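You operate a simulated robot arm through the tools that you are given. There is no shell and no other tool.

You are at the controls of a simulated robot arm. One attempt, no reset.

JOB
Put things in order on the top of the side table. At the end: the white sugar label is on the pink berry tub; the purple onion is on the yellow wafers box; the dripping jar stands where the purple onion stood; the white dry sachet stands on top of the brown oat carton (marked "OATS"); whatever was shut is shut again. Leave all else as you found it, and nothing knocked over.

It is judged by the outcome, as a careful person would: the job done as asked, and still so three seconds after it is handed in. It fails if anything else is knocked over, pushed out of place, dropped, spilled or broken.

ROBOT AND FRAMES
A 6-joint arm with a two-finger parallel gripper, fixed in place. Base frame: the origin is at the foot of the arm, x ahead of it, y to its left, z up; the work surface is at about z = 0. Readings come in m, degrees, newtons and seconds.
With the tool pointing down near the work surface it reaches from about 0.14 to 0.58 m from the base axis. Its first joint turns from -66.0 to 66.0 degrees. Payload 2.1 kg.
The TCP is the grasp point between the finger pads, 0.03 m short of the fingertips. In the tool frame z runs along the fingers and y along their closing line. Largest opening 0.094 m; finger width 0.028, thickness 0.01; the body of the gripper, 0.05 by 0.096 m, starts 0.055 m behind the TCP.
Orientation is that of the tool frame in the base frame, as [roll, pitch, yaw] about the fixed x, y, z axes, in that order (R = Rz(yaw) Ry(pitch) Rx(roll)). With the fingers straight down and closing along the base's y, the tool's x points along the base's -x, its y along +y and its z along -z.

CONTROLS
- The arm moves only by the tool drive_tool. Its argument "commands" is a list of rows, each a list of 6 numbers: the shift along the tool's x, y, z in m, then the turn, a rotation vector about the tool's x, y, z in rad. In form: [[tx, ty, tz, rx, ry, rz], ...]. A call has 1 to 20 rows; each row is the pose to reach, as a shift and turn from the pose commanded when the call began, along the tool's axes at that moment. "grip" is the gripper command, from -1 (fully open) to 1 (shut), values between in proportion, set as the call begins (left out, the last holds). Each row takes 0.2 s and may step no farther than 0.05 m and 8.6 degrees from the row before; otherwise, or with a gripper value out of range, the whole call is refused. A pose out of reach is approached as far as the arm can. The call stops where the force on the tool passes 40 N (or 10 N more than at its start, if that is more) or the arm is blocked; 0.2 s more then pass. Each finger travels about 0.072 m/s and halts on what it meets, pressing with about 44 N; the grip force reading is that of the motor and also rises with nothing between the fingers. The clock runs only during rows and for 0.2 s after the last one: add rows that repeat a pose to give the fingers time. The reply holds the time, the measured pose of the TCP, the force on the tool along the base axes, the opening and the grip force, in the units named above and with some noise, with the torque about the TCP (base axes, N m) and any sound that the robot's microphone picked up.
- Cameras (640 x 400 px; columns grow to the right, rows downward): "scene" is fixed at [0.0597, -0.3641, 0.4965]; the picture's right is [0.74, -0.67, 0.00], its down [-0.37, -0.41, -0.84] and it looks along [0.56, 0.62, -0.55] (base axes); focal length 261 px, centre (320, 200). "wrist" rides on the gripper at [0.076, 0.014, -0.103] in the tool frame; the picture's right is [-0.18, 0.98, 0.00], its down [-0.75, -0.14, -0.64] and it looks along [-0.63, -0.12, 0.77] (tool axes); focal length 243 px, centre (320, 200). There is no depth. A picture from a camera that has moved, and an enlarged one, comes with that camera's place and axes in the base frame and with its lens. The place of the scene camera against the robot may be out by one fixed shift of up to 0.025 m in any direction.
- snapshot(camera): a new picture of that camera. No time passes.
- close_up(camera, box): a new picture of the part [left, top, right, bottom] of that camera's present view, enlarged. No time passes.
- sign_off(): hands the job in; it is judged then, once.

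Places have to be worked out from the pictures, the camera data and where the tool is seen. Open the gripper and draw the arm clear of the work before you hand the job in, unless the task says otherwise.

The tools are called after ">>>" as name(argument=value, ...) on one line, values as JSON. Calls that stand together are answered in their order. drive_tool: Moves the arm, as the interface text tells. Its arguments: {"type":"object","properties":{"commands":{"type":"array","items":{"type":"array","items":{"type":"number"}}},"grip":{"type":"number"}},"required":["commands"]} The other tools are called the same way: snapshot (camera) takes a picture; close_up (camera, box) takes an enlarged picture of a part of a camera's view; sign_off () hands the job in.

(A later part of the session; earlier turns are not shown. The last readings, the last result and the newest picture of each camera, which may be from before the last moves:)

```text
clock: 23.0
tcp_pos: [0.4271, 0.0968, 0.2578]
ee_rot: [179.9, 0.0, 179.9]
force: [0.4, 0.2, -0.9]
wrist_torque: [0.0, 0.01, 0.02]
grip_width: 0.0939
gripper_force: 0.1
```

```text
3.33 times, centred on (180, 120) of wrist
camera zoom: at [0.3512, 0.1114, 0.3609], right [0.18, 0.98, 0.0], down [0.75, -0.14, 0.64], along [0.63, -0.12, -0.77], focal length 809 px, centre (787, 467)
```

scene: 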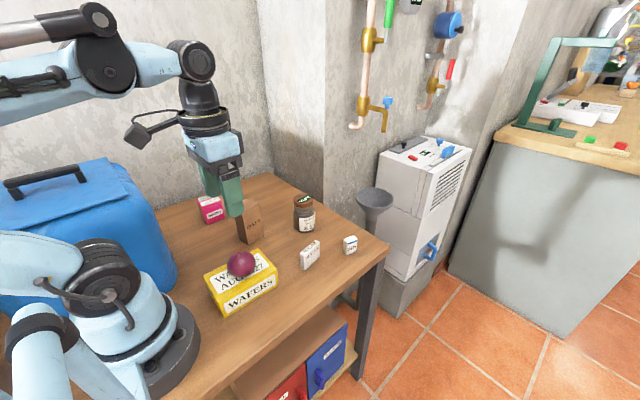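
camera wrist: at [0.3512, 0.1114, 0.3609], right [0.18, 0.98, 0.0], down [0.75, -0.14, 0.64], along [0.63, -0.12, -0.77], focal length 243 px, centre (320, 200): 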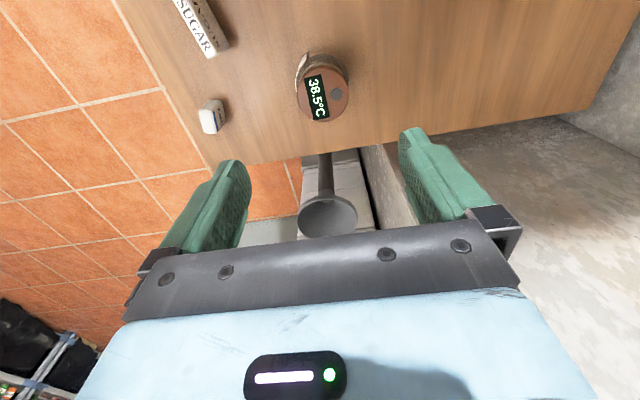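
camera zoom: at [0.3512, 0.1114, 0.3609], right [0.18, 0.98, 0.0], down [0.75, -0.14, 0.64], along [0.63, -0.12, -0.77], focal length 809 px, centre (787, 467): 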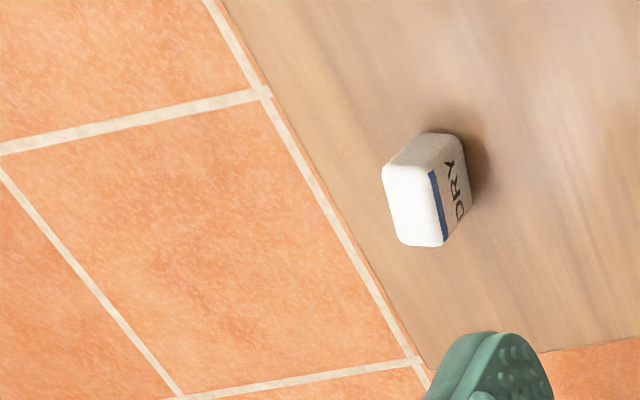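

The jar is centred near (0.429, 0.100) with its top at about 0.092 by triangulation. I centre over it and lower to z≈0.12 first, so the fingertips are still just at lid level, then check.

>>> drive_tool(commands=[[-0.002, 0.003, 0.03, 0, 0, 0], [-0.002, 0.003, 0.07, 0, 0, 0], [-0.002, 0.003, 0.11, 0, 0, 0], [-0.002, 0.003, 0.122, 0, 0, 0], [-0.002, 0.003, 0.122, 0, 0, 0]], grip=-1)

>>> snapshot(camera="wrist")

>>> close_up(camera="scene", box=[250, 130, 370, 250])

```text
clock: 24.2
tcp_pos: [0.4314, 0.0998, 0.1358]
ee_rot: [-180.0, 0.0, -180.0]
force: [0.9, 0.2, -0.2]
wrist_torque: [0.02, -0.02, -0.02]
grip_width: 0.0942
gripper_force: 0.0
```

```text
taken
camera wrist: at [0.3555, 0.1139, 0.2385], right [0.18, 0.98, 0.0], down [0.75, -0.14, 0.64], along [0.63, -0.12, -0.77], focal length 243 px, centre (320, 200)
```

wrist: 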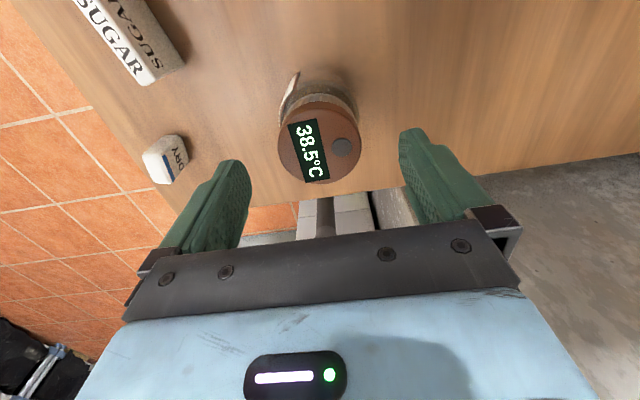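

```text
3.33 times, centred on (310, 190) of scene
camera zoom: at [0.0597, -0.3641, 0.4965], right [0.74, -0.67, 0.0], down [-0.37, -0.41, -0.84], along [0.56, 0.62, -0.55], focal length 870 px, centre (353, 233)
```

zoom: 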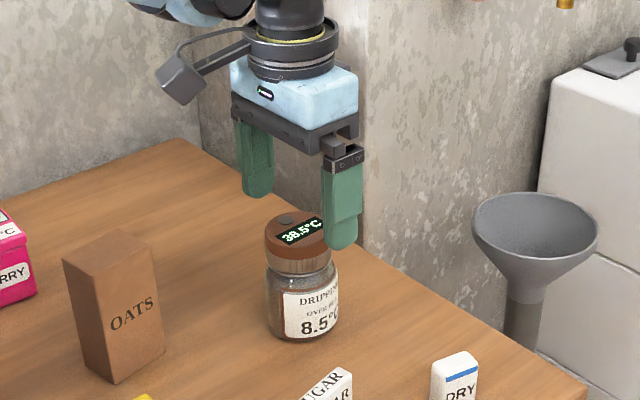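

The jar sits centred between the fingers in y and about 3 mm nearer than the TCP in x. I correct this and descend to z≈0.047 so the fingers grasp the glass body below the lid with the palm clear of the lid.

>>> drive_tool(commands=[[0.003, 0, 0.02, 0, 0, 0], [0.003, 0, 0.045, 0, 0, 0], [0.003, 0, 0.07, 0, 0, 0], [0.003, 0, 0.088, 0, 0, 0], [0.003, 0, 0.088, 0, 0, 0]], grip=-1)

>>> snapshot(camera="wrist")

>>> close_up(camera="scene", box=[260, 150, 360, 250])

```text
clock: 25.4
tcp_pos: [0.4223, 0.1008, 0.0436]
ee_rot: [180.0, 0.0, -180.0]
force: [0.0, 0.4, 0.4]
wrist_torque: [0.04, -0.03, -0.02]
grip_width: 0.094
gripper_force: 0.1
```

```text
taken
camera wrist: at [0.3477, 0.1146, 0.1467], right [0.18, 0.98, 0.0], down [0.75, -0.14, 0.64], along [0.63, -0.12, -0.77], focal length 243 px, centre (320, 200)
```

wrist: 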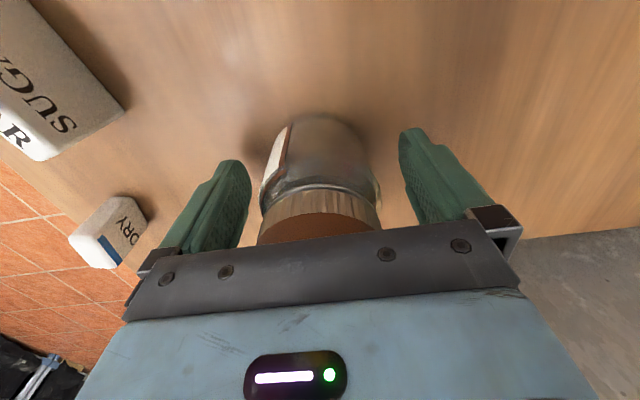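

```text
4.00 times, centred on (310, 200) of scene
camera zoom: at [0.0597, -0.3641, 0.4965], right [0.74, -0.67, 0.0], down [-0.37, -0.41, -0.84], along [0.56, 0.62, -0.55], focal length 1044 px, centre (360, 200)
```

zoom: 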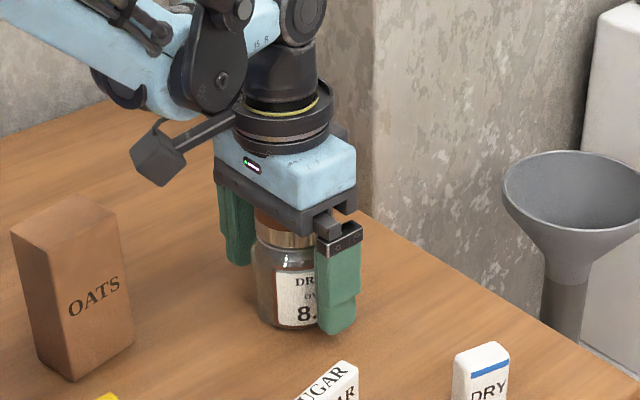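

The arm came to x≈0.423, about 4–5 mm short of the jar axis (0.428), with the palm just above the lid. I correct x by 4 mm and raise by 2 mm for clearance.

>>> drive_tool(commands=[[-0.002, 0, -0.002, 0, 0, 0], [-0.004, 0, -0.002, 0, 0, 0], [-0.004, 0, -0.002, 0, 0, 0]], grip=-1)

>>> drive_tool(commands=[[0, 0, 0, 0, 0, 0], [0, 0, 0, 0, 0, 0], [0, 0, 0, 0, 0, 0], [0, 0, 0, 0, 0, 0]], grip=0.1)

>>> snapshot(camera="wrist")

>>> close_up(camera="scene", box=[260, 150, 360, 250])

```text
clock: 26.2
tcp_pos: [0.429, 0.1011, 0.0464]
ee_rot: [-180.0, 0.0, 179.8]
force: [0.0, 0.0, -0.1]
wrist_torque: [0.04, 0.0, -0.03]
grip_width: 0.0939
gripper_force: 0.0
```

```text
clock: 27.2
tcp_pos: [0.4261, 0.1008, 0.0471]
ee_rot: [-179.9, 0.0, -179.9]
force: [-0.1, -0.1, -0.5]
wrist_torque: [0.01, 0.01, 0.01]
grip_width: 0.0651
gripper_force: 44.0
```

```text
taken
camera wrist: at [0.3521, 0.1146, 0.1496], right [0.18, 0.98, 0.0], down [0.75, -0.14, 0.64], along [0.63, -0.12, -0.77], focal length 243 px, centre (320, 200)
```

wrist: 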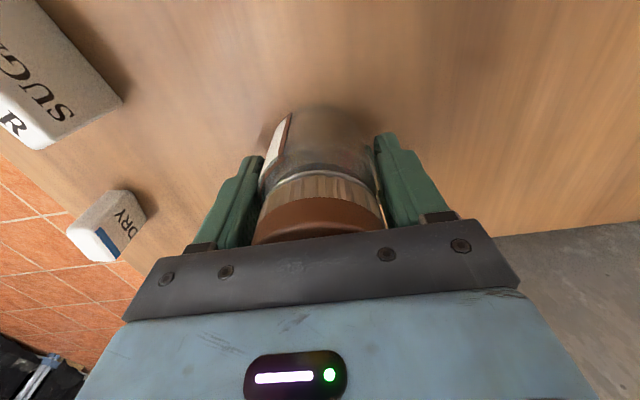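

```text
4.00 times, centred on (310, 200) of scene
camera zoom: at [0.0597, -0.3641, 0.4965], right [0.74, -0.67, 0.0], down [-0.37, -0.41, -0.84], along [0.56, 0.62, -0.55], focal length 1044 px, centre (360, 200)
```

zoom: 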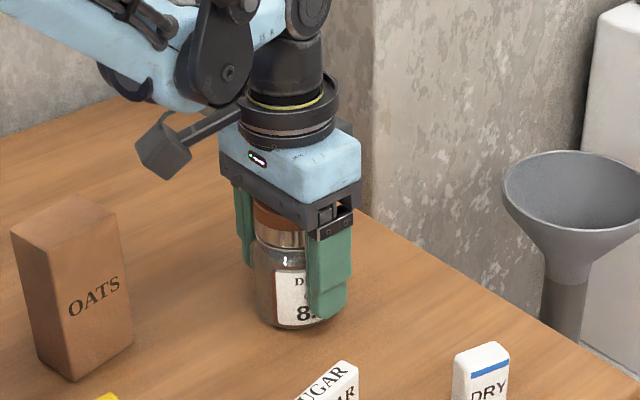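

The jar is held (0.0651 m, 44 N). I lift it smoothly and level, then carry it toward the onion's old spot (0.387, 0.279).

>>> drive_tool(commands=[[0, 0, -0.015, 0, 0, 0], [0, 0, -0.04, 0, 0, 0], [0, 0, -0.07, 0, 0, 0], [0, 0, -0.1, 0, 0, 0], [0, 0, -0.12, 0, 0, 0], [0.006, 0.025, -0.12, 0, 0, 0], [0.012, 0.055, -0.12, 0, 0, 0], [0.019, 0.085, -0.12, 0, 0, 0], [0.026, 0.115, -0.12, 0, 0, 0], [0.033, 0.145, -0.12, 0, 0, 0], [0.039, 0.17, -0.12, 0, 0, 0], [0.0405, 0.178, -0.12, 0, 0, 0], [0.0405, 0.178, -0.12, 0, 0, 0], [0.0405, 0.178, -0.12, 0, 0, 0]], grip=0.1)

>>> snapshot(camera="wrist")

>>> snapshot(camera="scene")

```text
clock: 30.2
tcp_pos: [0.3875, 0.2786, 0.1667]
ee_rot: [-180.0, 0.1, -180.0]
force: [-0.7, 0.0, -3.1]
wrist_torque: [-0.02, 0.01, 0.02]
grip_width: 0.0653
gripper_force: 44.3
```

```text
taken
camera wrist: at [0.3127, 0.2927, 0.2691], right [0.18, 0.98, 0.0], down [0.75, -0.14, 0.64], along [0.63, -0.12, -0.77], focal length 243 px, centre (320, 200)
```

wrist: 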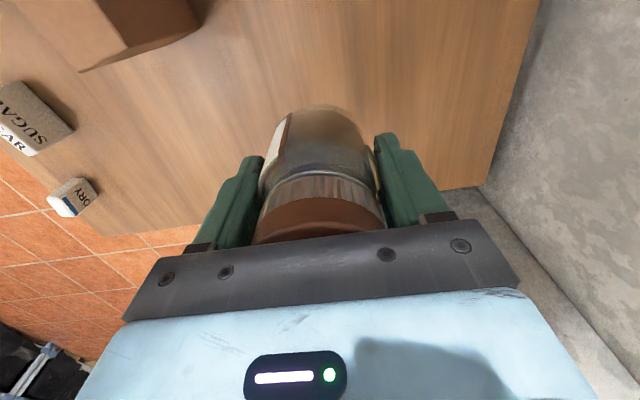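

```text
taken
```

scene: 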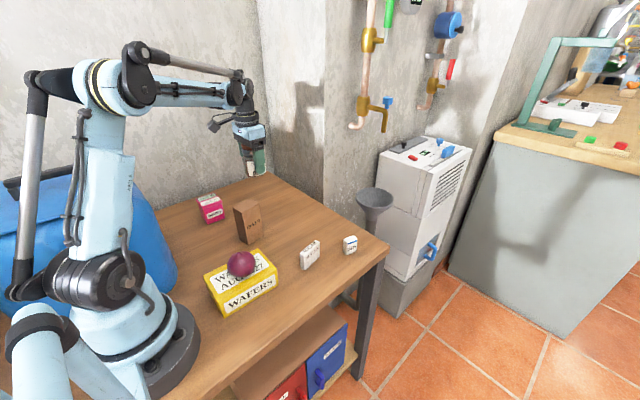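

The jar hangs level above the old onion place. I lower it to about 4 mm above the table.

>>> drive_tool(commands=[[0, 0, 0.03, 0, 0, 0], [0, 0, 0.06, 0, 0, 0], [0, 0, 0.09, 0, 0, 0], [0, 0, 0.11, 0, 0, 0], [0, 0, 0.115, 0, 0, 0], [0, 0, 0.115, 0, 0, 0]], grip=0.1)

>>> drive_tool(commands=[[0, 0, 0.001, 0, 0, 0], [0, 0, 0.002, 0, 0, 0], [0, 0, 0.002, 0, 0, 0]], grip=0.1)

```text
clock: 31.6
tcp_pos: [0.3886, 0.2785, 0.0503]
ee_rot: [-180.0, 0.0, 180.0]
force: [0.3, -0.1, -3.2]
wrist_torque: [0.01, 0.01, 0.05]
grip_width: 0.065
gripper_force: 44.1
```

```text
clock: 32.4
tcp_pos: [0.389, 0.2792, 0.0491]
ee_rot: [179.9, 0.0, -180.0]
force: [0.8, 0.2, -2.6]
wrist_torque: [0.02, -0.02, -0.03]
grip_width: 0.0648
gripper_force: 43.7
```

Still hanging free (−2.6 N). I go on 1 mm at a time.

>>> drive_tool(commands=[[0, 0, 0.001, 0, 0, 0], [0, 0, 0.001, 0, 0, 0]], grip=0.1)

>>> drive_tool(commands=[[0, 0, 0.001, 0, 0, 0], [0, 0, 0.001, 0, 0, 0]], grip=0.1)

```text
clock: 33.0
tcp_pos: [0.3877, 0.278, 0.0479]
ee_rot: [180.0, 0.0, 179.9]
force: [-0.4, -0.1, -1.9]
wrist_torque: [0.02, 0.04, 0.05]
grip_width: 0.0652
gripper_force: 44.0
```

```text
clock: 33.6
tcp_pos: [0.3887, 0.2786, 0.0479]
ee_rot: [179.9, 0.1, 179.9]
force: [-0.4, 0.2, -3.6]
wrist_torque: [-0.03, 0.01, -0.01]
grip_width: 0.0649
gripper_force: 44.2
```

>>> drive_tool(commands=[[0, 0, 0.0007, 0, 0, 0], [0, 0, 0.0007, 0, 0, 0]], grip=0.1)

```text
clock: 34.2
tcp_pos: [0.3888, 0.2789, 0.0469]
ee_rot: [180.0, 0.0, -180.0]
force: [0.3, -0.4, -3.1]
wrist_torque: [0.0, 0.01, -0.01]
grip_width: 0.0652
gripper_force: 44.3
```

Not touching yet; a bit further in sub-millimetre steps.

>>> drive_tool(commands=[[0, 0, 0.0007, 0, 0, 0], [0, 0, 0.0007, 0, 0, 0]], grip=0.1)

>>> drive_tool(commands=[[0, 0, 0.0007, 0, 0, 0], [0, 0, 0.0007, 0, 0, 0]], grip=0.1)

```text
clock: 34.8
tcp_pos: [0.3884, 0.2782, 0.0454]
ee_rot: [179.9, 0.2, 180.0]
force: [3.4, 3.0, 24.4]
wrist_torque: [0.0, 0.13, 0.06]
grip_width: 0.0648
gripper_force: 43.5
```

```text
clock: 35.4
tcp_pos: [0.3884, 0.2797, 0.0453]
ee_rot: [179.9, 0.1, 179.9]
force: [9.8, 8.3, 26.4]
wrist_torque: [0.06, -0.48, 0.14]
grip_width: 0.0648
gripper_force: 43.8
```

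It's in contact with the table (about 25 N). I ease up 1 mm to take off the press.

>>> drive_tool(commands=[[0, 0, -0.0006, 0, 0, 0], [0, 0, -0.0012, 0, 0, 0], [0, 0, -0.0012, 0, 0, 0]], grip=0.1)

```text
clock: 36.2
tcp_pos: [0.3894, 0.2782, 0.0456]
ee_rot: [-180.0, 0.0, -180.0]
force: [0.5, 0.7, -3.9]
wrist_torque: [-0.01, 0.05, -0.02]
grip_width: 0.0649
gripper_force: 43.7
```

>>> drive_tool(commands=[[0, 0, 0.0004, 0, 0, 0], [0, 0, 0.0004, 0, 0, 0]], grip=0.1)

```text
clock: 36.8
tcp_pos: [0.389, 0.2766, 0.0452]
ee_rot: [-180.0, 0.1, -180.0]
force: [1.3, -0.6, -3.4]
wrist_torque: [0.03, 0.03, 0.03]
grip_width: 0.0649
gripper_force: 43.8
```

The jar is within a few tenths of a millimetre of the table. I loosen the fingers gently.

>>> drive_tool(commands=[[0, 0, 0.0002, 0, 0, 0], [0, 0, 0.0002, 0, 0, 0], [0, 0, 0.0002, 0, 0, 0]], grip=-0.45)

>>> drive_tool(commands=[[0, 0, 0, 0, 0, 0], [0, 0, 0, 0, 0, 0], [0, 0, 0, 0, 0, 0]], grip=-1)

>>> snapshot(camera="wrist")

```text
clock: 37.6
tcp_pos: [0.3891, 0.2778, 0.0453]
ee_rot: [-179.9, 0.0, 180.0]
force: [-0.4, -0.3, 0.1]
wrist_torque: [-0.02, 0.01, 0.01]
grip_width: 0.0681
gripper_force: 0.1
```

```text
clock: 38.4
tcp_pos: [0.3898, 0.277, 0.0454]
ee_rot: [-180.0, 0.0, 180.0]
force: [0.8, -0.4, -0.4]
wrist_torque: [0.01, -0.01, -0.01]
grip_width: 0.0939
gripper_force: 0.1
```

```text
taken
camera wrist: at [0.3132, 0.2915, 0.1485], right [0.18, 0.98, 0.0], down [0.75, -0.14, 0.64], along [0.63, -0.12, -0.77], focal length 243 px, centre (320, 200)
```

wrist: 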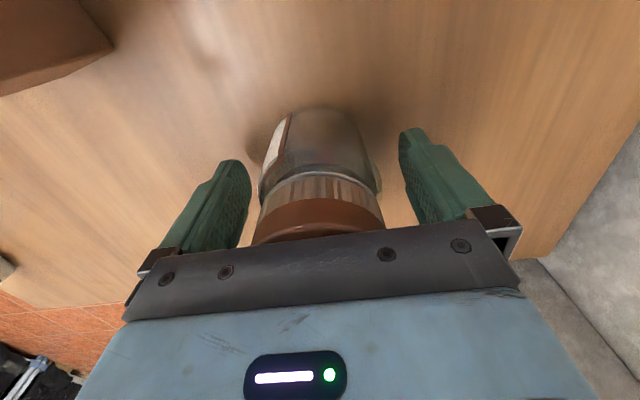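

The jar stands free. I rise straight up and look at it.

>>> drive_tool(commands=[[0, 0, -0.02, 0, 0, 0], [0, 0, -0.06, 0, 0, 0], [0, 0, -0.1, 0, 0, 0], [0, 0, -0.14, 0, 0, 0], [0, 0, -0.18, 0, 0, 0], [0, 0, -0.2, 0, 0, 0], [0, 0, -0.2, 0, 0, 0]], grip=-1)

>>> snapshot(camera="wrist")

>>> snapshot(camera="scene")

>>> close_up(camera="wrist", box=[260, 40, 380, 140])

```text
clock: 40.0
tcp_pos: [0.3876, 0.2766, 0.2481]
ee_rot: [180.0, 0.0, 179.8]
force: [-0.1, 0.4, -0.1]
wrist_torque: [0.03, 0.0, 0.01]
grip_width: 0.0941
gripper_force: 0.1
```

```text
taken
camera wrist: at [0.3117, 0.2914, 0.352], right [0.18, 0.98, 0.0], down [0.75, -0.14, 0.64], along [0.63, -0.12, -0.77], focal length 243 px, centre (320, 200)
```

wrist: 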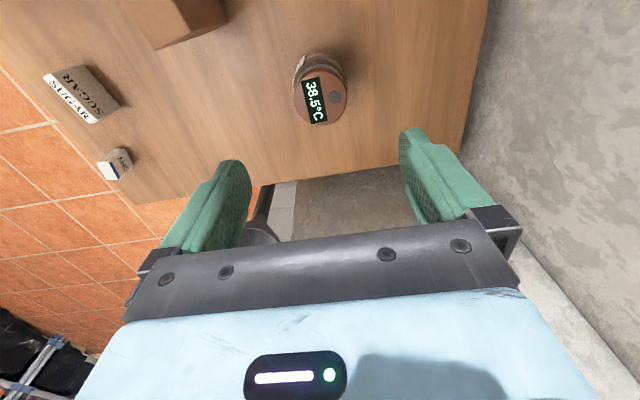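

```text
taken
```

scene: 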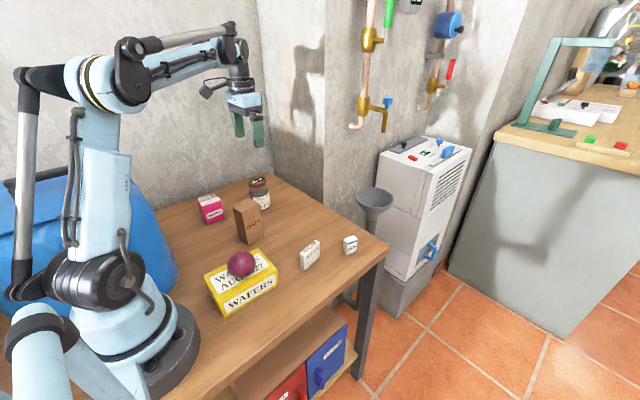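

```text
4.00 times, centred on (320, 90) of wrist
camera zoom: at [0.3117, 0.2914, 0.352], right [0.18, 0.98, 0.0], down [0.75, -0.14, 0.64], along [0.63, -0.12, -0.77], focal length 970 px, centre (320, 640)
```

zoom: 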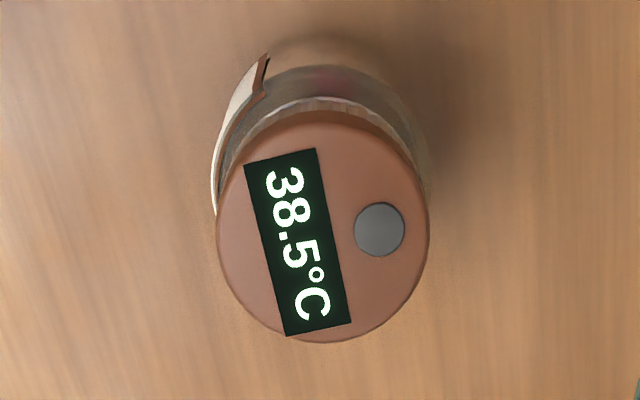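

The jar stands at about (0.389, 0.278), matching the onion's old place. Next the DRY sachet: I judge it at about (0.451, −0.063), top at 0.039, long side turned about −15°. I move above it, turning the gripper by −15° on the way.

>>> drive_tool(commands=[[-0.007, -0.038, 0, 0, 0, 0.029], [-0.014, -0.076, 0, 0, 0, 0.058], [-0.021, -0.114, 0, 0, 0, 0.087], [-0.028, -0.152, 0, 0, 0, 0.116], [-0.035, -0.19, 0, 0, 0, 0.145], [-0.042, -0.228, 0, 0, 0, 0.174], [-0.049, -0.266, 0, 0, 0, 0.203], [-0.056, -0.304, 0, 0, 0, 0.232], [-0.063, -0.339, 0, 0, 0, 0.262], [-0.063, -0.339, 0.04, 0, 0, 0.262], [-0.063, -0.339, 0.06, 0, 0, 0.262], [-0.063, -0.339, 0.06, 0, 0, 0.262]], grip=-1)

>>> snapshot(camera="wrist")

>>> close_up(camera="wrist", box=[260, 40, 380, 140])

>>> snapshot(camera="scene")

```text
clock: 42.6
tcp_pos: [0.4509, -0.0625, 0.1866]
ee_rot: [180.0, 0.0, 165.0]
force: [0.2, -0.4, 0.0]
wrist_torque: [-0.03, 0.02, -0.01]
grip_width: 0.0939
gripper_force: 0.0
```

```text
taken
camera wrist: at [0.3811, -0.0291, 0.2891], right [0.43, 0.9, 0.0], down [0.69, -0.33, 0.64], along [0.58, -0.28, -0.77], focal length 243 px, centre (320, 200)
```

wrist: 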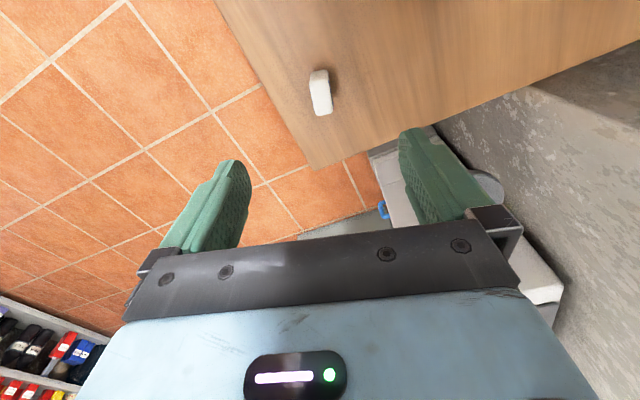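

```text
4.00 times, centred on (320, 90) of wrist
camera zoom: at [0.3811, -0.0291, 0.2891], right [0.43, 0.9, 0.0], down [0.69, -0.33, 0.64], along [0.58, -0.28, -0.77], focal length 970 px, centre (320, 640)
```

zoom: 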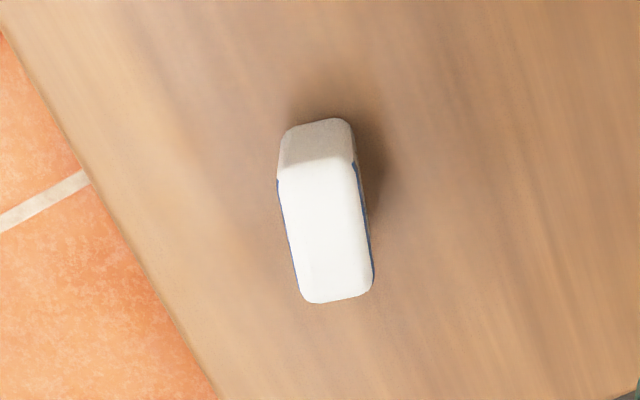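

```text
taken
```

scene: 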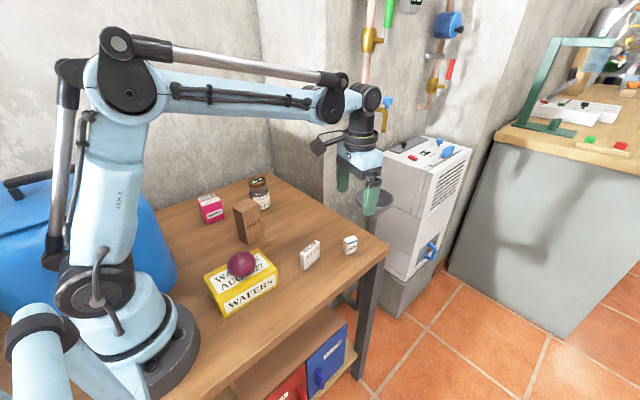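

The sachet is square with the fingers and centred within about 1.5 mm. I descend to z≈0.040 with that small correction.

>>> drive_tool(commands=[[0, 0.0015, 0.035, 0, 0, 0], [0, 0.0015, 0.075, 0, 0, 0], [0, 0.0015, 0.11, 0, 0, 0], [0, 0.0015, 0.135, 0, 0, 0], [0, 0.0015, 0.145, 0, 0, 0], [0, 0.0015, 0.145, 0, 0, 0]], grip=-1)

>>> snapshot(camera="wrist")

>>> close_up(camera="scene", box=[290, 180, 400, 280])

```text
clock: 44.0
tcp_pos: [0.4523, -0.0593, 0.0406]
ee_rot: [-180.0, 0.0, 164.9]
force: [0.5, 0.1, 0.4]
wrist_torque: [0.03, 0.01, -0.03]
grip_width: 0.0939
gripper_force: 0.1
```

```text
taken
camera wrist: at [0.3835, -0.0268, 0.1434], right [0.43, 0.9, 0.0], down [0.69, -0.33, 0.64], along [0.58, -0.28, -0.77], focal length 243 px, centre (320, 200)
```

wrist: 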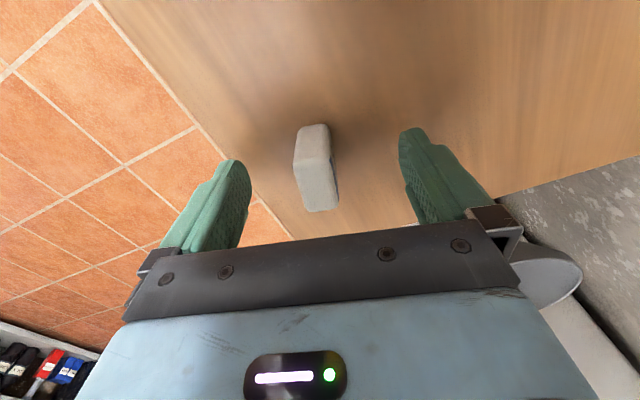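

```text
4.00 times, centred on (345, 230) of scene
camera zoom: at [0.0597, -0.3641, 0.4965], right [0.74, -0.67, 0.0], down [-0.37, -0.41, -0.84], along [0.56, 0.62, -0.55], focal length 1044 px, centre (220, 80)
```

zoom: 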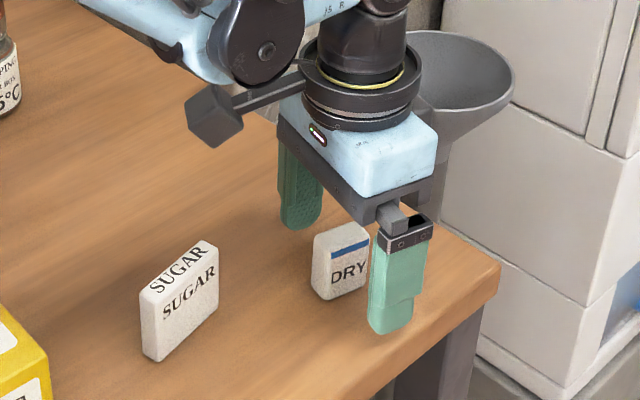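

The sachet is between the fingers, about 1.5 mm off; I shift and close.

>>> drive_tool(commands=[[0, -0.0015, 0, 0, 0, 0], [0, -0.0015, 0, 0, 0, 0], [0, -0.0015, 0, 0, 0, 0], [0, -0.0015, 0, 0, 0, 0], [0, -0.0015, 0, 0, 0, 0], [0, -0.0015, 0, 0, 0, 0]], grip=0.85)

>>> snapshot(camera="wrist")

```text
clock: 45.4
tcp_pos: [0.4516, -0.0626, 0.0401]
ee_rot: [-180.0, 0.0, 164.8]
force: [-0.1, -0.3, -0.1]
wrist_torque: [0.02, 0.02, 0.0]
grip_width: 0.0225
gripper_force: 44.8
```

```text
taken
camera wrist: at [0.3826, -0.0286, 0.1433], right [0.43, 0.9, 0.0], down [0.69, -0.33, 0.64], along [0.58, -0.28, -0.77], focal length 243 px, centre (320, 200)
```

wrist: 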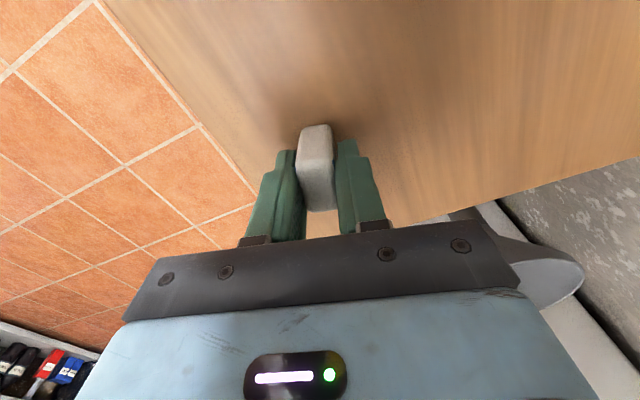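

The sachet is held (0.0225 m). I lift it well up and carry it over the oat carton, turning the gripper to the carton's angle (+7.5°), then look again before placing.

>>> drive_tool(commands=[[0, 0, -0.02, 0, 0, 0], [0, 0, -0.06, 0, 0, 0], [0, 0, -0.1, 0, 0, 0], [0, 0, -0.14, 0, 0, 0], [0, 0, -0.18, 0, 0, 0], [0, 0, -0.215, 0, 0, 0], [0.0305, 0.0246, -0.22, 0, 0, -0.056], [0.061, 0.0492, -0.22, 0, 0, -0.112], [0.0915, 0.0739, -0.22, 0, 0, -0.168], [0.122, 0.0985, -0.22, 0, 0, -0.224], [0.1525, 0.1231, -0.22, 0, 0, -0.28], [0.183, 0.1478, -0.22, 0, 0, -0.336], [0.2135, 0.1724, -0.22, 0, 0, -0.393], [0.2135, 0.1724, -0.22, 0, 0, -0.393], [0.2135, 0.1724, -0.22, 0, 0, -0.393]], grip=0.85)

>>> snapshot(camera="wrist")

>>> close_up(camera="wrist", box=[260, 40, 380, 140])

>>> snapshot(camera="scene")

```text
clock: 48.6
tcp_pos: [0.2897, 0.1625, 0.262]
ee_rot: [180.0, 0.0, -172.5]
force: [0.0, -0.2, 0.2]
wrist_torque: [0.0, 0.03, 0.0]
grip_width: 0.0229
gripper_force: 44.1
```

```text
taken
camera wrist: at [0.2131, 0.1663, 0.3656], right [0.05, 1.0, 0.0], down [0.77, -0.04, 0.64], along [0.64, -0.04, -0.77], focal length 243 px, centre (320, 200)
```

wrist: 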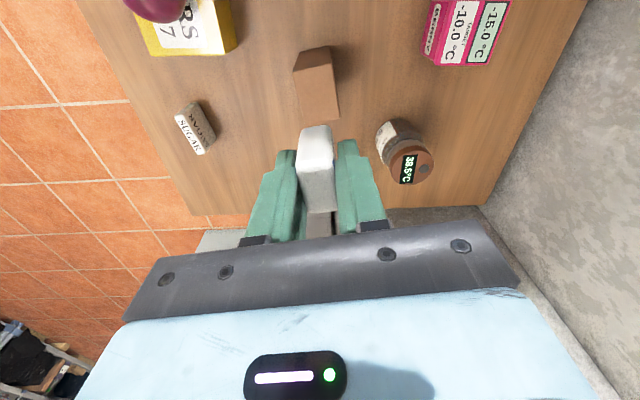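

```text
4.00 times, centred on (320, 90) of wrist
camera zoom: at [0.2131, 0.1663, 0.3656], right [0.05, 1.0, 0.0], down [0.77, -0.04, 0.64], along [0.64, -0.04, -0.77], focal length 970 px, centre (320, 640)
```

zoom: 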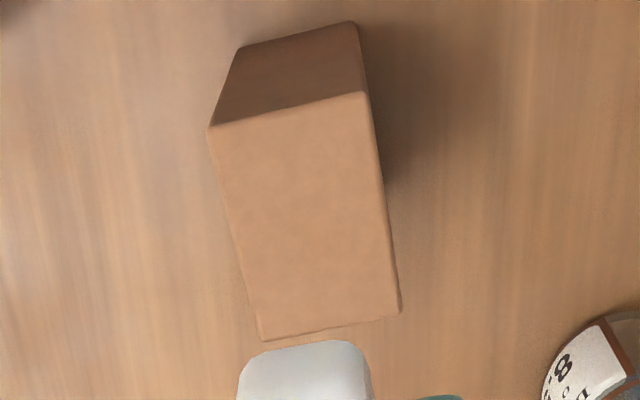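

```text
taken
```

scene: 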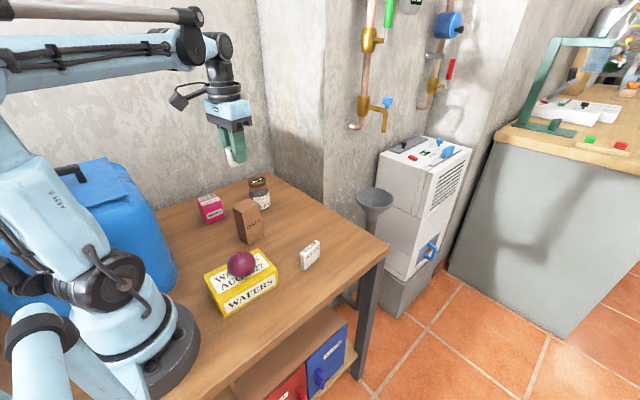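

The carton's top is .0535 × .038 m, aligned with the fingers, and its centre is about 2.7 mm off the TCP in the tool's −y; top height about 0.109. I correct and descend to about 8 mm above expected contact.

>>> drive_tool(commands=[[0.001, -0.0027, 0.03, 0, 0, 0], [0.001, -0.0027, 0.065, 0, 0, 0], [0.001, -0.0027, 0.09, 0, 0, 0], [0.001, -0.0027, 0.103, 0, 0, 0], [0.001, -0.0027, 0.103, 0, 0, 0]], grip=0.85)

>>> snapshot(camera="wrist")

>>> close_up(camera="scene", box=[190, 150, 310, 250])

```text
clock: 49.8
tcp_pos: [0.2914, 0.1576, 0.156]
ee_rot: [-180.0, 0.0, -172.5]
force: [0.5, -0.5, 0.0]
wrist_torque: [-0.02, 0.01, 0.0]
grip_width: 0.0227
gripper_force: 44.4
```

```text
taken
camera wrist: at [0.2141, 0.1622, 0.2599], right [0.06, 1.0, 0.0], down [0.77, -0.04, 0.64], along [0.64, -0.04, -0.77], focal length 243 px, centre (320, 200)
```

wrist: 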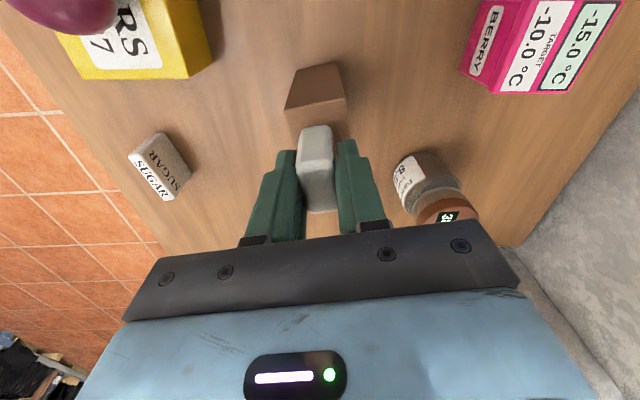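

```text
4.00 times, centred on (250, 200) of scene
camera zoom: at [0.0597, -0.3641, 0.4965], right [0.74, -0.67, 0.0], down [-0.37, -0.41, -0.84], along [0.56, 0.62, -0.55], focal length 1044 px, centre (600, 200)
```

zoom: 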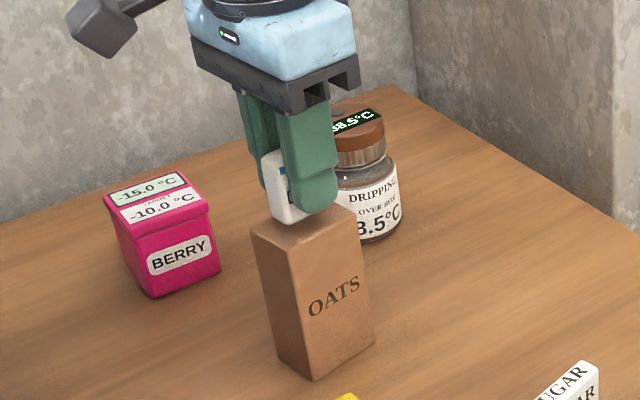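

The sachet hovers over the carton top. I lower in small steps watching the force.

>>> drive_tool(commands=[[0, 0, 0.001, 0, 0, 0], [0, 0, 0.002, 0, 0, 0], [0, 0, 0.003, 0, 0, 0], [0, 0, 0.003, 0, 0, 0]], grip=0.85)

>>> close_up(camera="scene", box=[220, 180, 290, 235])

>>> drive_tool(commands=[[0, 0, 0.0008, 0, 0, 0], [0, 0, 0.0008, 0, 0, 0]], grip=0.85)

```text
clock: 50.8
tcp_pos: [0.2887, 0.1581, 0.154]
ee_rot: [-179.9, 0.0, -172.5]
force: [0.1, 0.2, -0.4]
wrist_torque: [0.0, 0.02, 0.01]
grip_width: 0.0229
gripper_force: 43.8
```

```text
7.27 times, centred on (255, 208) of scene
camera zoom: at [0.0597, -0.3641, 0.4965], right [0.74, -0.67, 0.0], down [-0.37, -0.41, -0.84], along [0.56, 0.62, -0.55], focal length 1899 px, centre (793, 146)
```

zoom: 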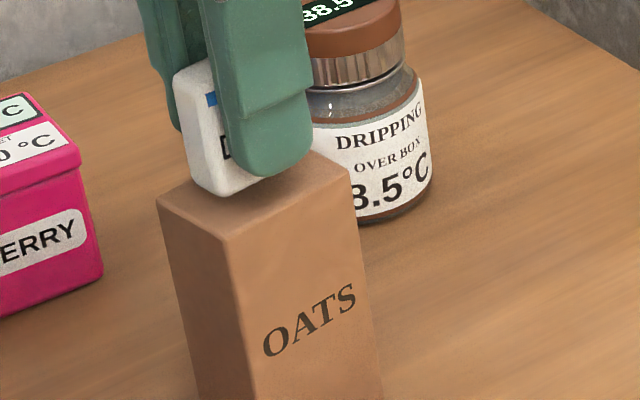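

```text
clock: 51.4
tcp_pos: [0.2889, 0.1588, 0.1529]
ee_rot: [-180.0, 0.0, -172.5]
force: [0.7, 0.0, -0.4]
wrist_torque: [-0.01, 0.02, 0.02]
grip_width: 0.0229
gripper_force: 44.3
```

>>> drive_tool(commands=[[0, 0, 0.0008, 0, 0, 0], [0, 0, 0.0008, 0, 0, 0]], grip=0.85)

>>> drive_tool(commands=[[0, 0, 0.0008, 0, 0, 0], [0, 0, 0.0008, 0, 0, 0]], grip=0.85)

>>> close_up(camera="scene", box=[225, 185, 280, 225])

```text
clock: 52.0
tcp_pos: [0.2898, 0.1593, 0.1534]
ee_rot: [-179.9, 0.0, -172.5]
force: [-0.2, -1.1, 0.4]
wrist_torque: [0.01, -0.04, 0.0]
grip_width: 0.0227
gripper_force: 44.3
```

```text
clock: 52.6
tcp_pos: [0.2894, 0.1589, 0.1524]
ee_rot: [-180.0, 0.0, -172.5]
force: [0.0, 0.8, -0.2]
wrist_torque: [-0.04, -0.01, -0.01]
grip_width: 0.023
gripper_force: 43.9
```

```text
10.00 times, centred on (252, 205) of scene
camera zoom: at [0.0597, -0.3641, 0.4965], right [0.74, -0.67, 0.0], down [-0.37, -0.41, -0.84], along [0.56, 0.62, -0.55], focal length 2611 px, centre (995, 150)
```

zoom: 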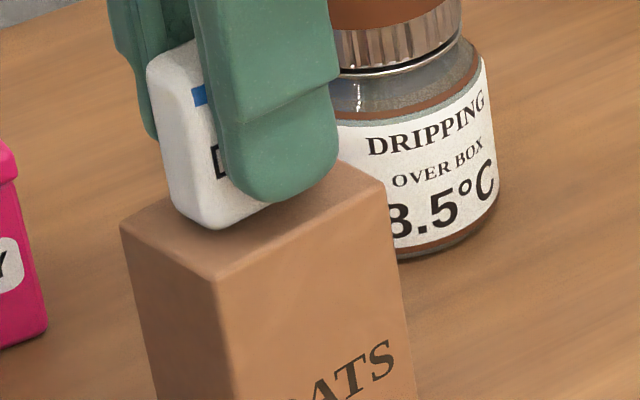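

>>> drive_tool(commands=[[0, 0, 0.0008, 0, 0, 0], [0, 0, 0.0008, 0, 0, 0]], grip=0.85)

>>> drive_tool(commands=[[0, 0, 0.0008, 0, 0, 0], [0, 0, 0.0008, 0, 0, 0]], grip=0.85)

```text
clock: 53.2
tcp_pos: [0.29, 0.1594, 0.1509]
ee_rot: [-180.0, 0.0, -172.5]
force: [0.2, 0.6, -0.4]
wrist_torque: [-0.02, 0.0, -0.01]
grip_width: 0.0231
gripper_force: 44.5
```

```text
clock: 53.8
tcp_pos: [0.2883, 0.1579, 0.1504]
ee_rot: [180.0, 0.0, -172.5]
force: [-0.1, 0.3, 0.7]
wrist_torque: [0.02, -0.02, 0.0]
grip_width: 0.0229
gripper_force: 44.0
```

>>> drive_tool(commands=[[0, 0, 0.0008, 0, 0, 0], [0, 0, 0.0008, 0, 0, 0]], grip=0.85)

>>> close_up(camera="scene", box=[225, 185, 280, 225])

```text
clock: 54.4
tcp_pos: [0.2892, 0.1592, 0.15]
ee_rot: [-180.0, 0.0, -172.5]
force: [-0.9, -0.1, 0.1]
wrist_torque: [-0.02, 0.0, 0.03]
grip_width: 0.0229
gripper_force: 44.3
```

```text
10.00 times, centred on (252, 205) of scene
camera zoom: at [0.0597, -0.3641, 0.4965], right [0.74, -0.67, 0.0], down [-0.37, -0.41, -0.84], along [0.56, 0.62, -0.55], focal length 2611 px, centre (995, 150)
```

zoom: 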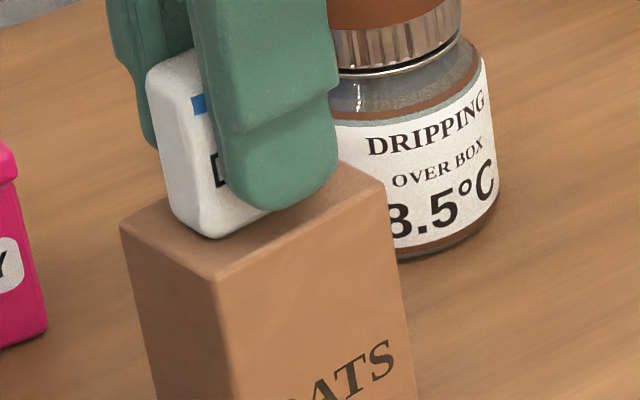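

Nearly touching; one more small step.

>>> drive_tool(commands=[[0, 0, 0.0007, 0, 0, 0], [0, 0, 0.0007, 0, 0, 0]], grip=0.85)

>>> drive_tool(commands=[[0, 0, 0.0005, 0, 0, 0], [0, 0, 0.0005, 0, 0, 0]], grip=0.85)

```text
clock: 55.0
tcp_pos: [0.2895, 0.157, 0.1483]
ee_rot: [180.0, 0.0, -172.5]
force: [-0.6, -0.1, 6.5]
wrist_torque: [0.02, 0.05, -0.01]
grip_width: 0.0227
gripper_force: 44.0
```

```text
clock: 55.6
tcp_pos: [0.2896, 0.1586, 0.1493]
ee_rot: [180.0, 0.0, -172.6]
force: [-0.6, -0.7, 8.0]
wrist_torque: [-0.05, -0.01, 0.0]
grip_width: 0.0226
gripper_force: 43.8
```

Contact at about 8 N. I ease off slightly and release a little.

>>> drive_tool(commands=[[0, 0, -0.0006, 0, 0, 0], [0, 0, -0.0006, 0, 0, 0]], grip=0.85)

>>> drive_tool(commands=[[0, 0, 0, 0, 0, 0], [0, 0, 0, 0, 0, 0], [0, 0, 0, 0, 0, 0]], grip=0.42)

>>> close_up(camera="scene", box=[225, 180, 280, 225])

>>> snapshot(camera="wrist")

```text
clock: 56.2
tcp_pos: [0.2894, 0.1593, 0.1503]
ee_rot: [-180.0, 0.0, -172.6]
force: [1.3, 0.5, 3.2]
wrist_torque: [-0.04, -0.02, -0.01]
grip_width: 0.0228
gripper_force: 44.2
```

```text
clock: 57.0
tcp_pos: [0.2896, 0.159, 0.1483]
ee_rot: [180.0, 0.0, -172.4]
force: [0.3, -0.4, -0.3]
wrist_torque: [0.0, 0.02, -0.01]
grip_width: 0.0275
gripper_force: 0.2
```

```text
8.89 times, centred on (252, 202) of scene
camera zoom: at [0.0597, -0.3641, 0.4965], right [0.74, -0.67, 0.0], down [-0.37, -0.41, -0.84], along [0.56, 0.62, -0.55], focal length 2321 px, centre (920, 178)
```

zoom: 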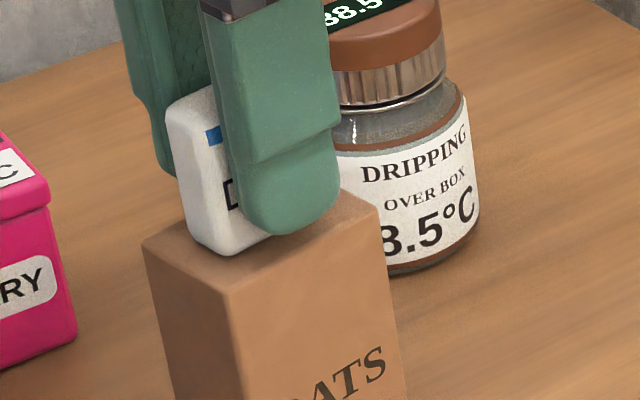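

```text
taken
camera wrist: at [0.2123, 0.1625, 0.2528], right [0.05, 1.0, 0.0], down [0.77, -0.04, 0.64], along [0.64, -0.04, -0.77], focal length 243 px, centre (320, 200)
```

wrist: 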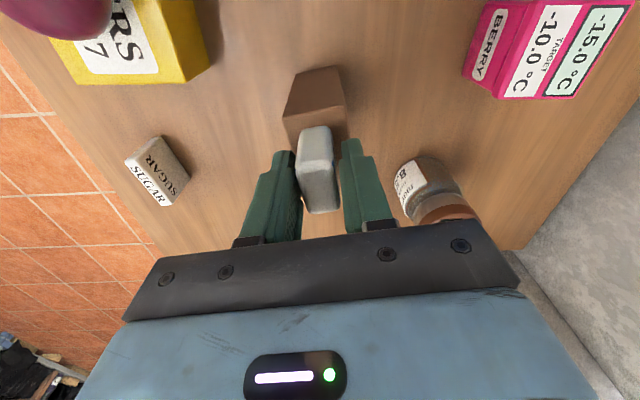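

It stands on the carton. I open further, then rise straight up.

>>> drive_tool(commands=[[0, 0, 0, 0, 0, 0], [0, 0, 0, 0, 0, 0], [0, 0, 0, 0, 0, 0]], grip=-0.28)

>>> drive_tool(commands=[[0, 0, -0.01, 0, 0, 0], [0, 0, -0.03, 0, 0, 0], [0, 0, -0.06, 0, 0, 0], [0, 0, -0.1, 0, 0, 0], [0, 0, -0.12, 0, 0, 0], [0, 0, -0.12, 0, 0, 0]], grip=-0.28)

>>> close_up(camera="scene", box=[190, 160, 290, 250])

>>> snapshot(camera="wrist")

```text
clock: 57.8
tcp_pos: [0.2883, 0.1577, 0.1493]
ee_rot: [180.0, 0.1, -172.5]
force: [-0.3, 0.0, 0.3]
wrist_torque: [-0.03, 0.02, 0.01]
grip_width: 0.0601
gripper_force: 0.1
```

```text
clock: 59.2
tcp_pos: [0.2892, 0.1585, 0.2685]
ee_rot: [-180.0, 0.0, -172.5]
force: [0.4, 0.8, 0.8]
wrist_torque: [0.01, -0.03, -0.01]
grip_width: 0.0602
gripper_force: 0.1
```

```text
4.44 times, centred on (240, 205) of scene
camera zoom: at [0.0597, -0.3641, 0.4965], right [0.74, -0.67, 0.0], down [-0.37, -0.41, -0.84], along [0.56, 0.62, -0.55], focal length 1160 px, centre (676, 178)
```

zoom: 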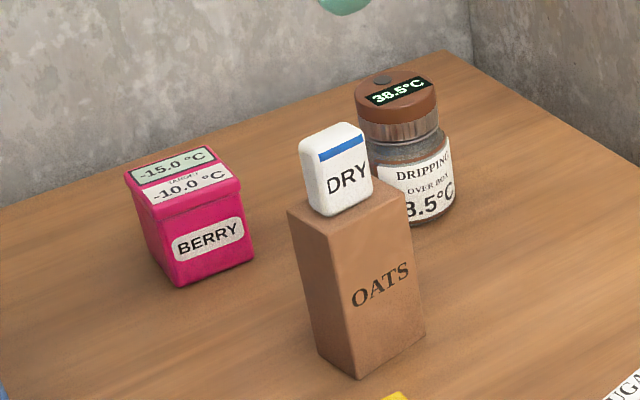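

```text
taken
camera wrist: at [0.2125, 0.1621, 0.3731], right [0.05, 1.0, 0.0], down [0.77, -0.04, 0.64], along [0.64, -0.04, -0.77], focal length 243 px, centre (320, 200)
```

wrist: 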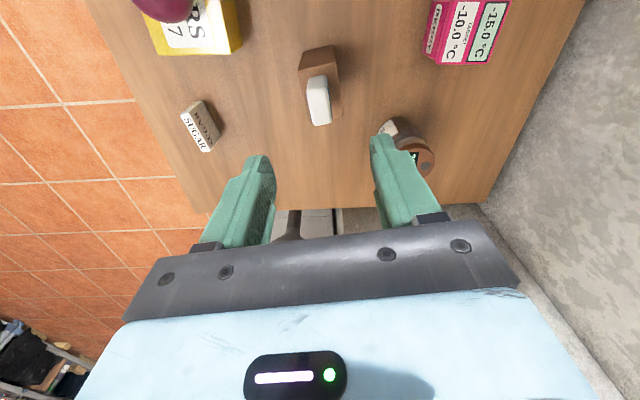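

The sachet stands upright on the oats. Now the sugar label block; I enlarge it in the present wrist view to locate it.

>>> close_up(camera="wrist", box=[160, 80, 260, 170])

>>> close_up(camera="wrist", box=[290, 35, 350, 135])

>>> close_up(camera="wrist", box=[410, 0, 530, 80])

```text
4.44 times, centred on (210, 125) of wrist
camera zoom: at [0.2125, 0.1621, 0.3731], right [0.05, 1.0, 0.0], down [0.77, -0.04, 0.64], along [0.64, -0.04, -0.77], focal length 1078 px, centre (809, 533)
```

zoom: 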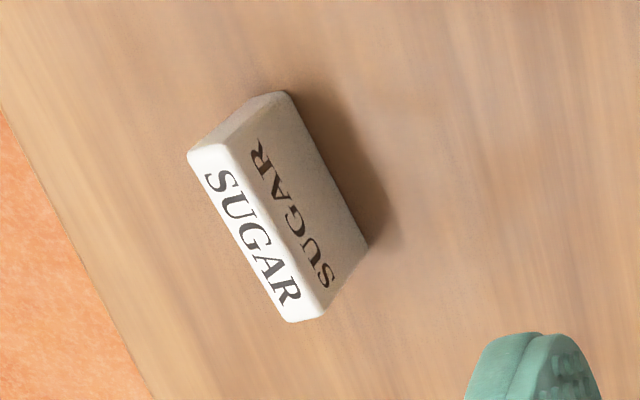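

```text
4.00 times, centred on (320, 85) of wrist
camera zoom: at [0.2125, 0.1621, 0.3731], right [0.05, 1.0, 0.0], down [0.77, -0.04, 0.64], along [0.64, -0.04, -0.77], focal length 970 px, centre (320, 660)
```

zoom: 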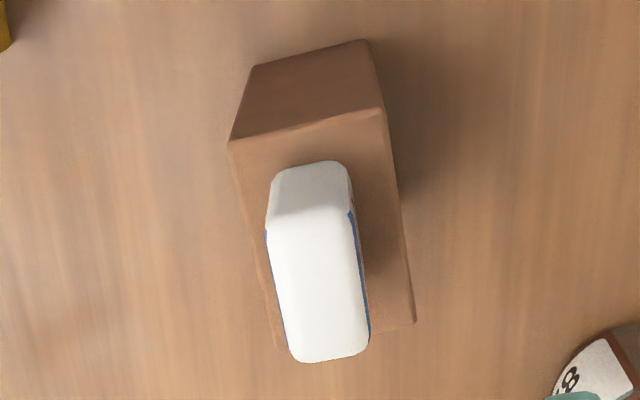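

```text
5.00 times, centred on (470, 40) of wrist
camera zoom: at [0.2125, 0.1621, 0.3731], right [0.05, 1.0, 0.0], down [0.77, -0.04, 0.64], along [0.64, -0.04, -0.77], focal length 1213 px, centre (-430, 1000)
```

zoom: 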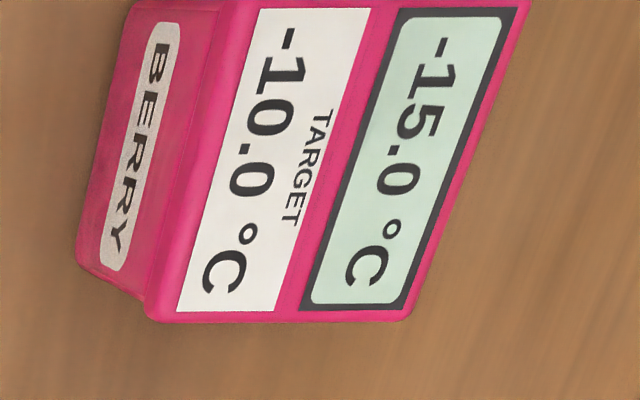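

The sugar block is about 0.057 × 0.012 m and 0.0495 m tall, centred near (0.351, −0.021), turned about 10.6°. I move above it with the gripper turned to that angle, and open fully.

>>> drive_tool(commands=[[-0.0075, -0.0372, 0, 0, 0, -0.011], [-0.015, -0.0744, 0, 0, 0, -0.022], [-0.0225, -0.1116, 0, 0, 0, -0.033], [-0.03, -0.1488, 0, 0, 0, -0.044], [-0.0375, -0.1858, 0, 0, 0, -0.054], [-0.0375, -0.1858, 0.04, 0, 0, -0.054], [-0.0375, -0.1858, 0.07, 0, 0, -0.054], [-0.0375, -0.1858, 0.07, 0, 0, -0.054]], grip=-1)

>>> snapshot(camera="wrist")

>>> close_up(camera="wrist", box=[260, 40, 380, 140])

>>> snapshot(camera="scene")

```text
clock: 61.0
tcp_pos: [0.3494, -0.0187, 0.1999]
ee_rot: [-180.0, 0.1, -169.4]
force: [-0.3, -0.3, -0.4]
wrist_torque: [-0.01, 0.02, -0.01]
grip_width: 0.0937
gripper_force: 0.1
```

```text
taken
camera wrist: at [0.2724, -0.0187, 0.3034], right [0.0, 1.0, 0.0], down [0.77, 0.0, 0.64], along [0.64, 0.0, -0.77], focal length 243 px, centre (320, 200)
```

wrist: 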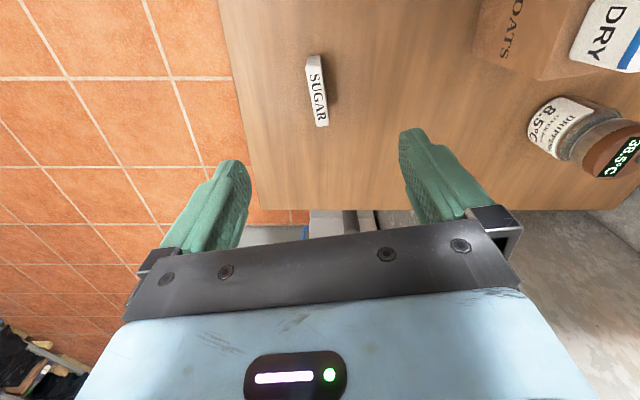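

```text
4.00 times, centred on (320, 90) of wrist
camera zoom: at [0.2724, -0.0187, 0.3034], right [0.0, 1.0, 0.0], down [0.77, 0.0, 0.64], along [0.64, 0.0, -0.77], focal length 970 px, centre (320, 640)
```

zoom: 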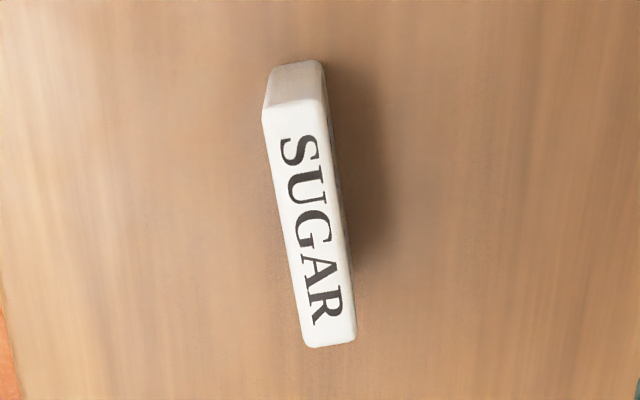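

```text
taken
```

scene: 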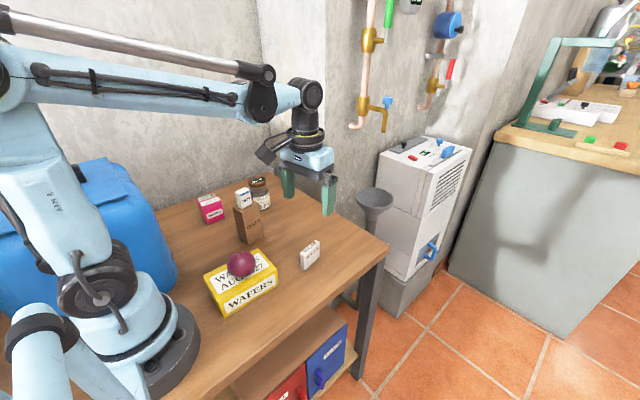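

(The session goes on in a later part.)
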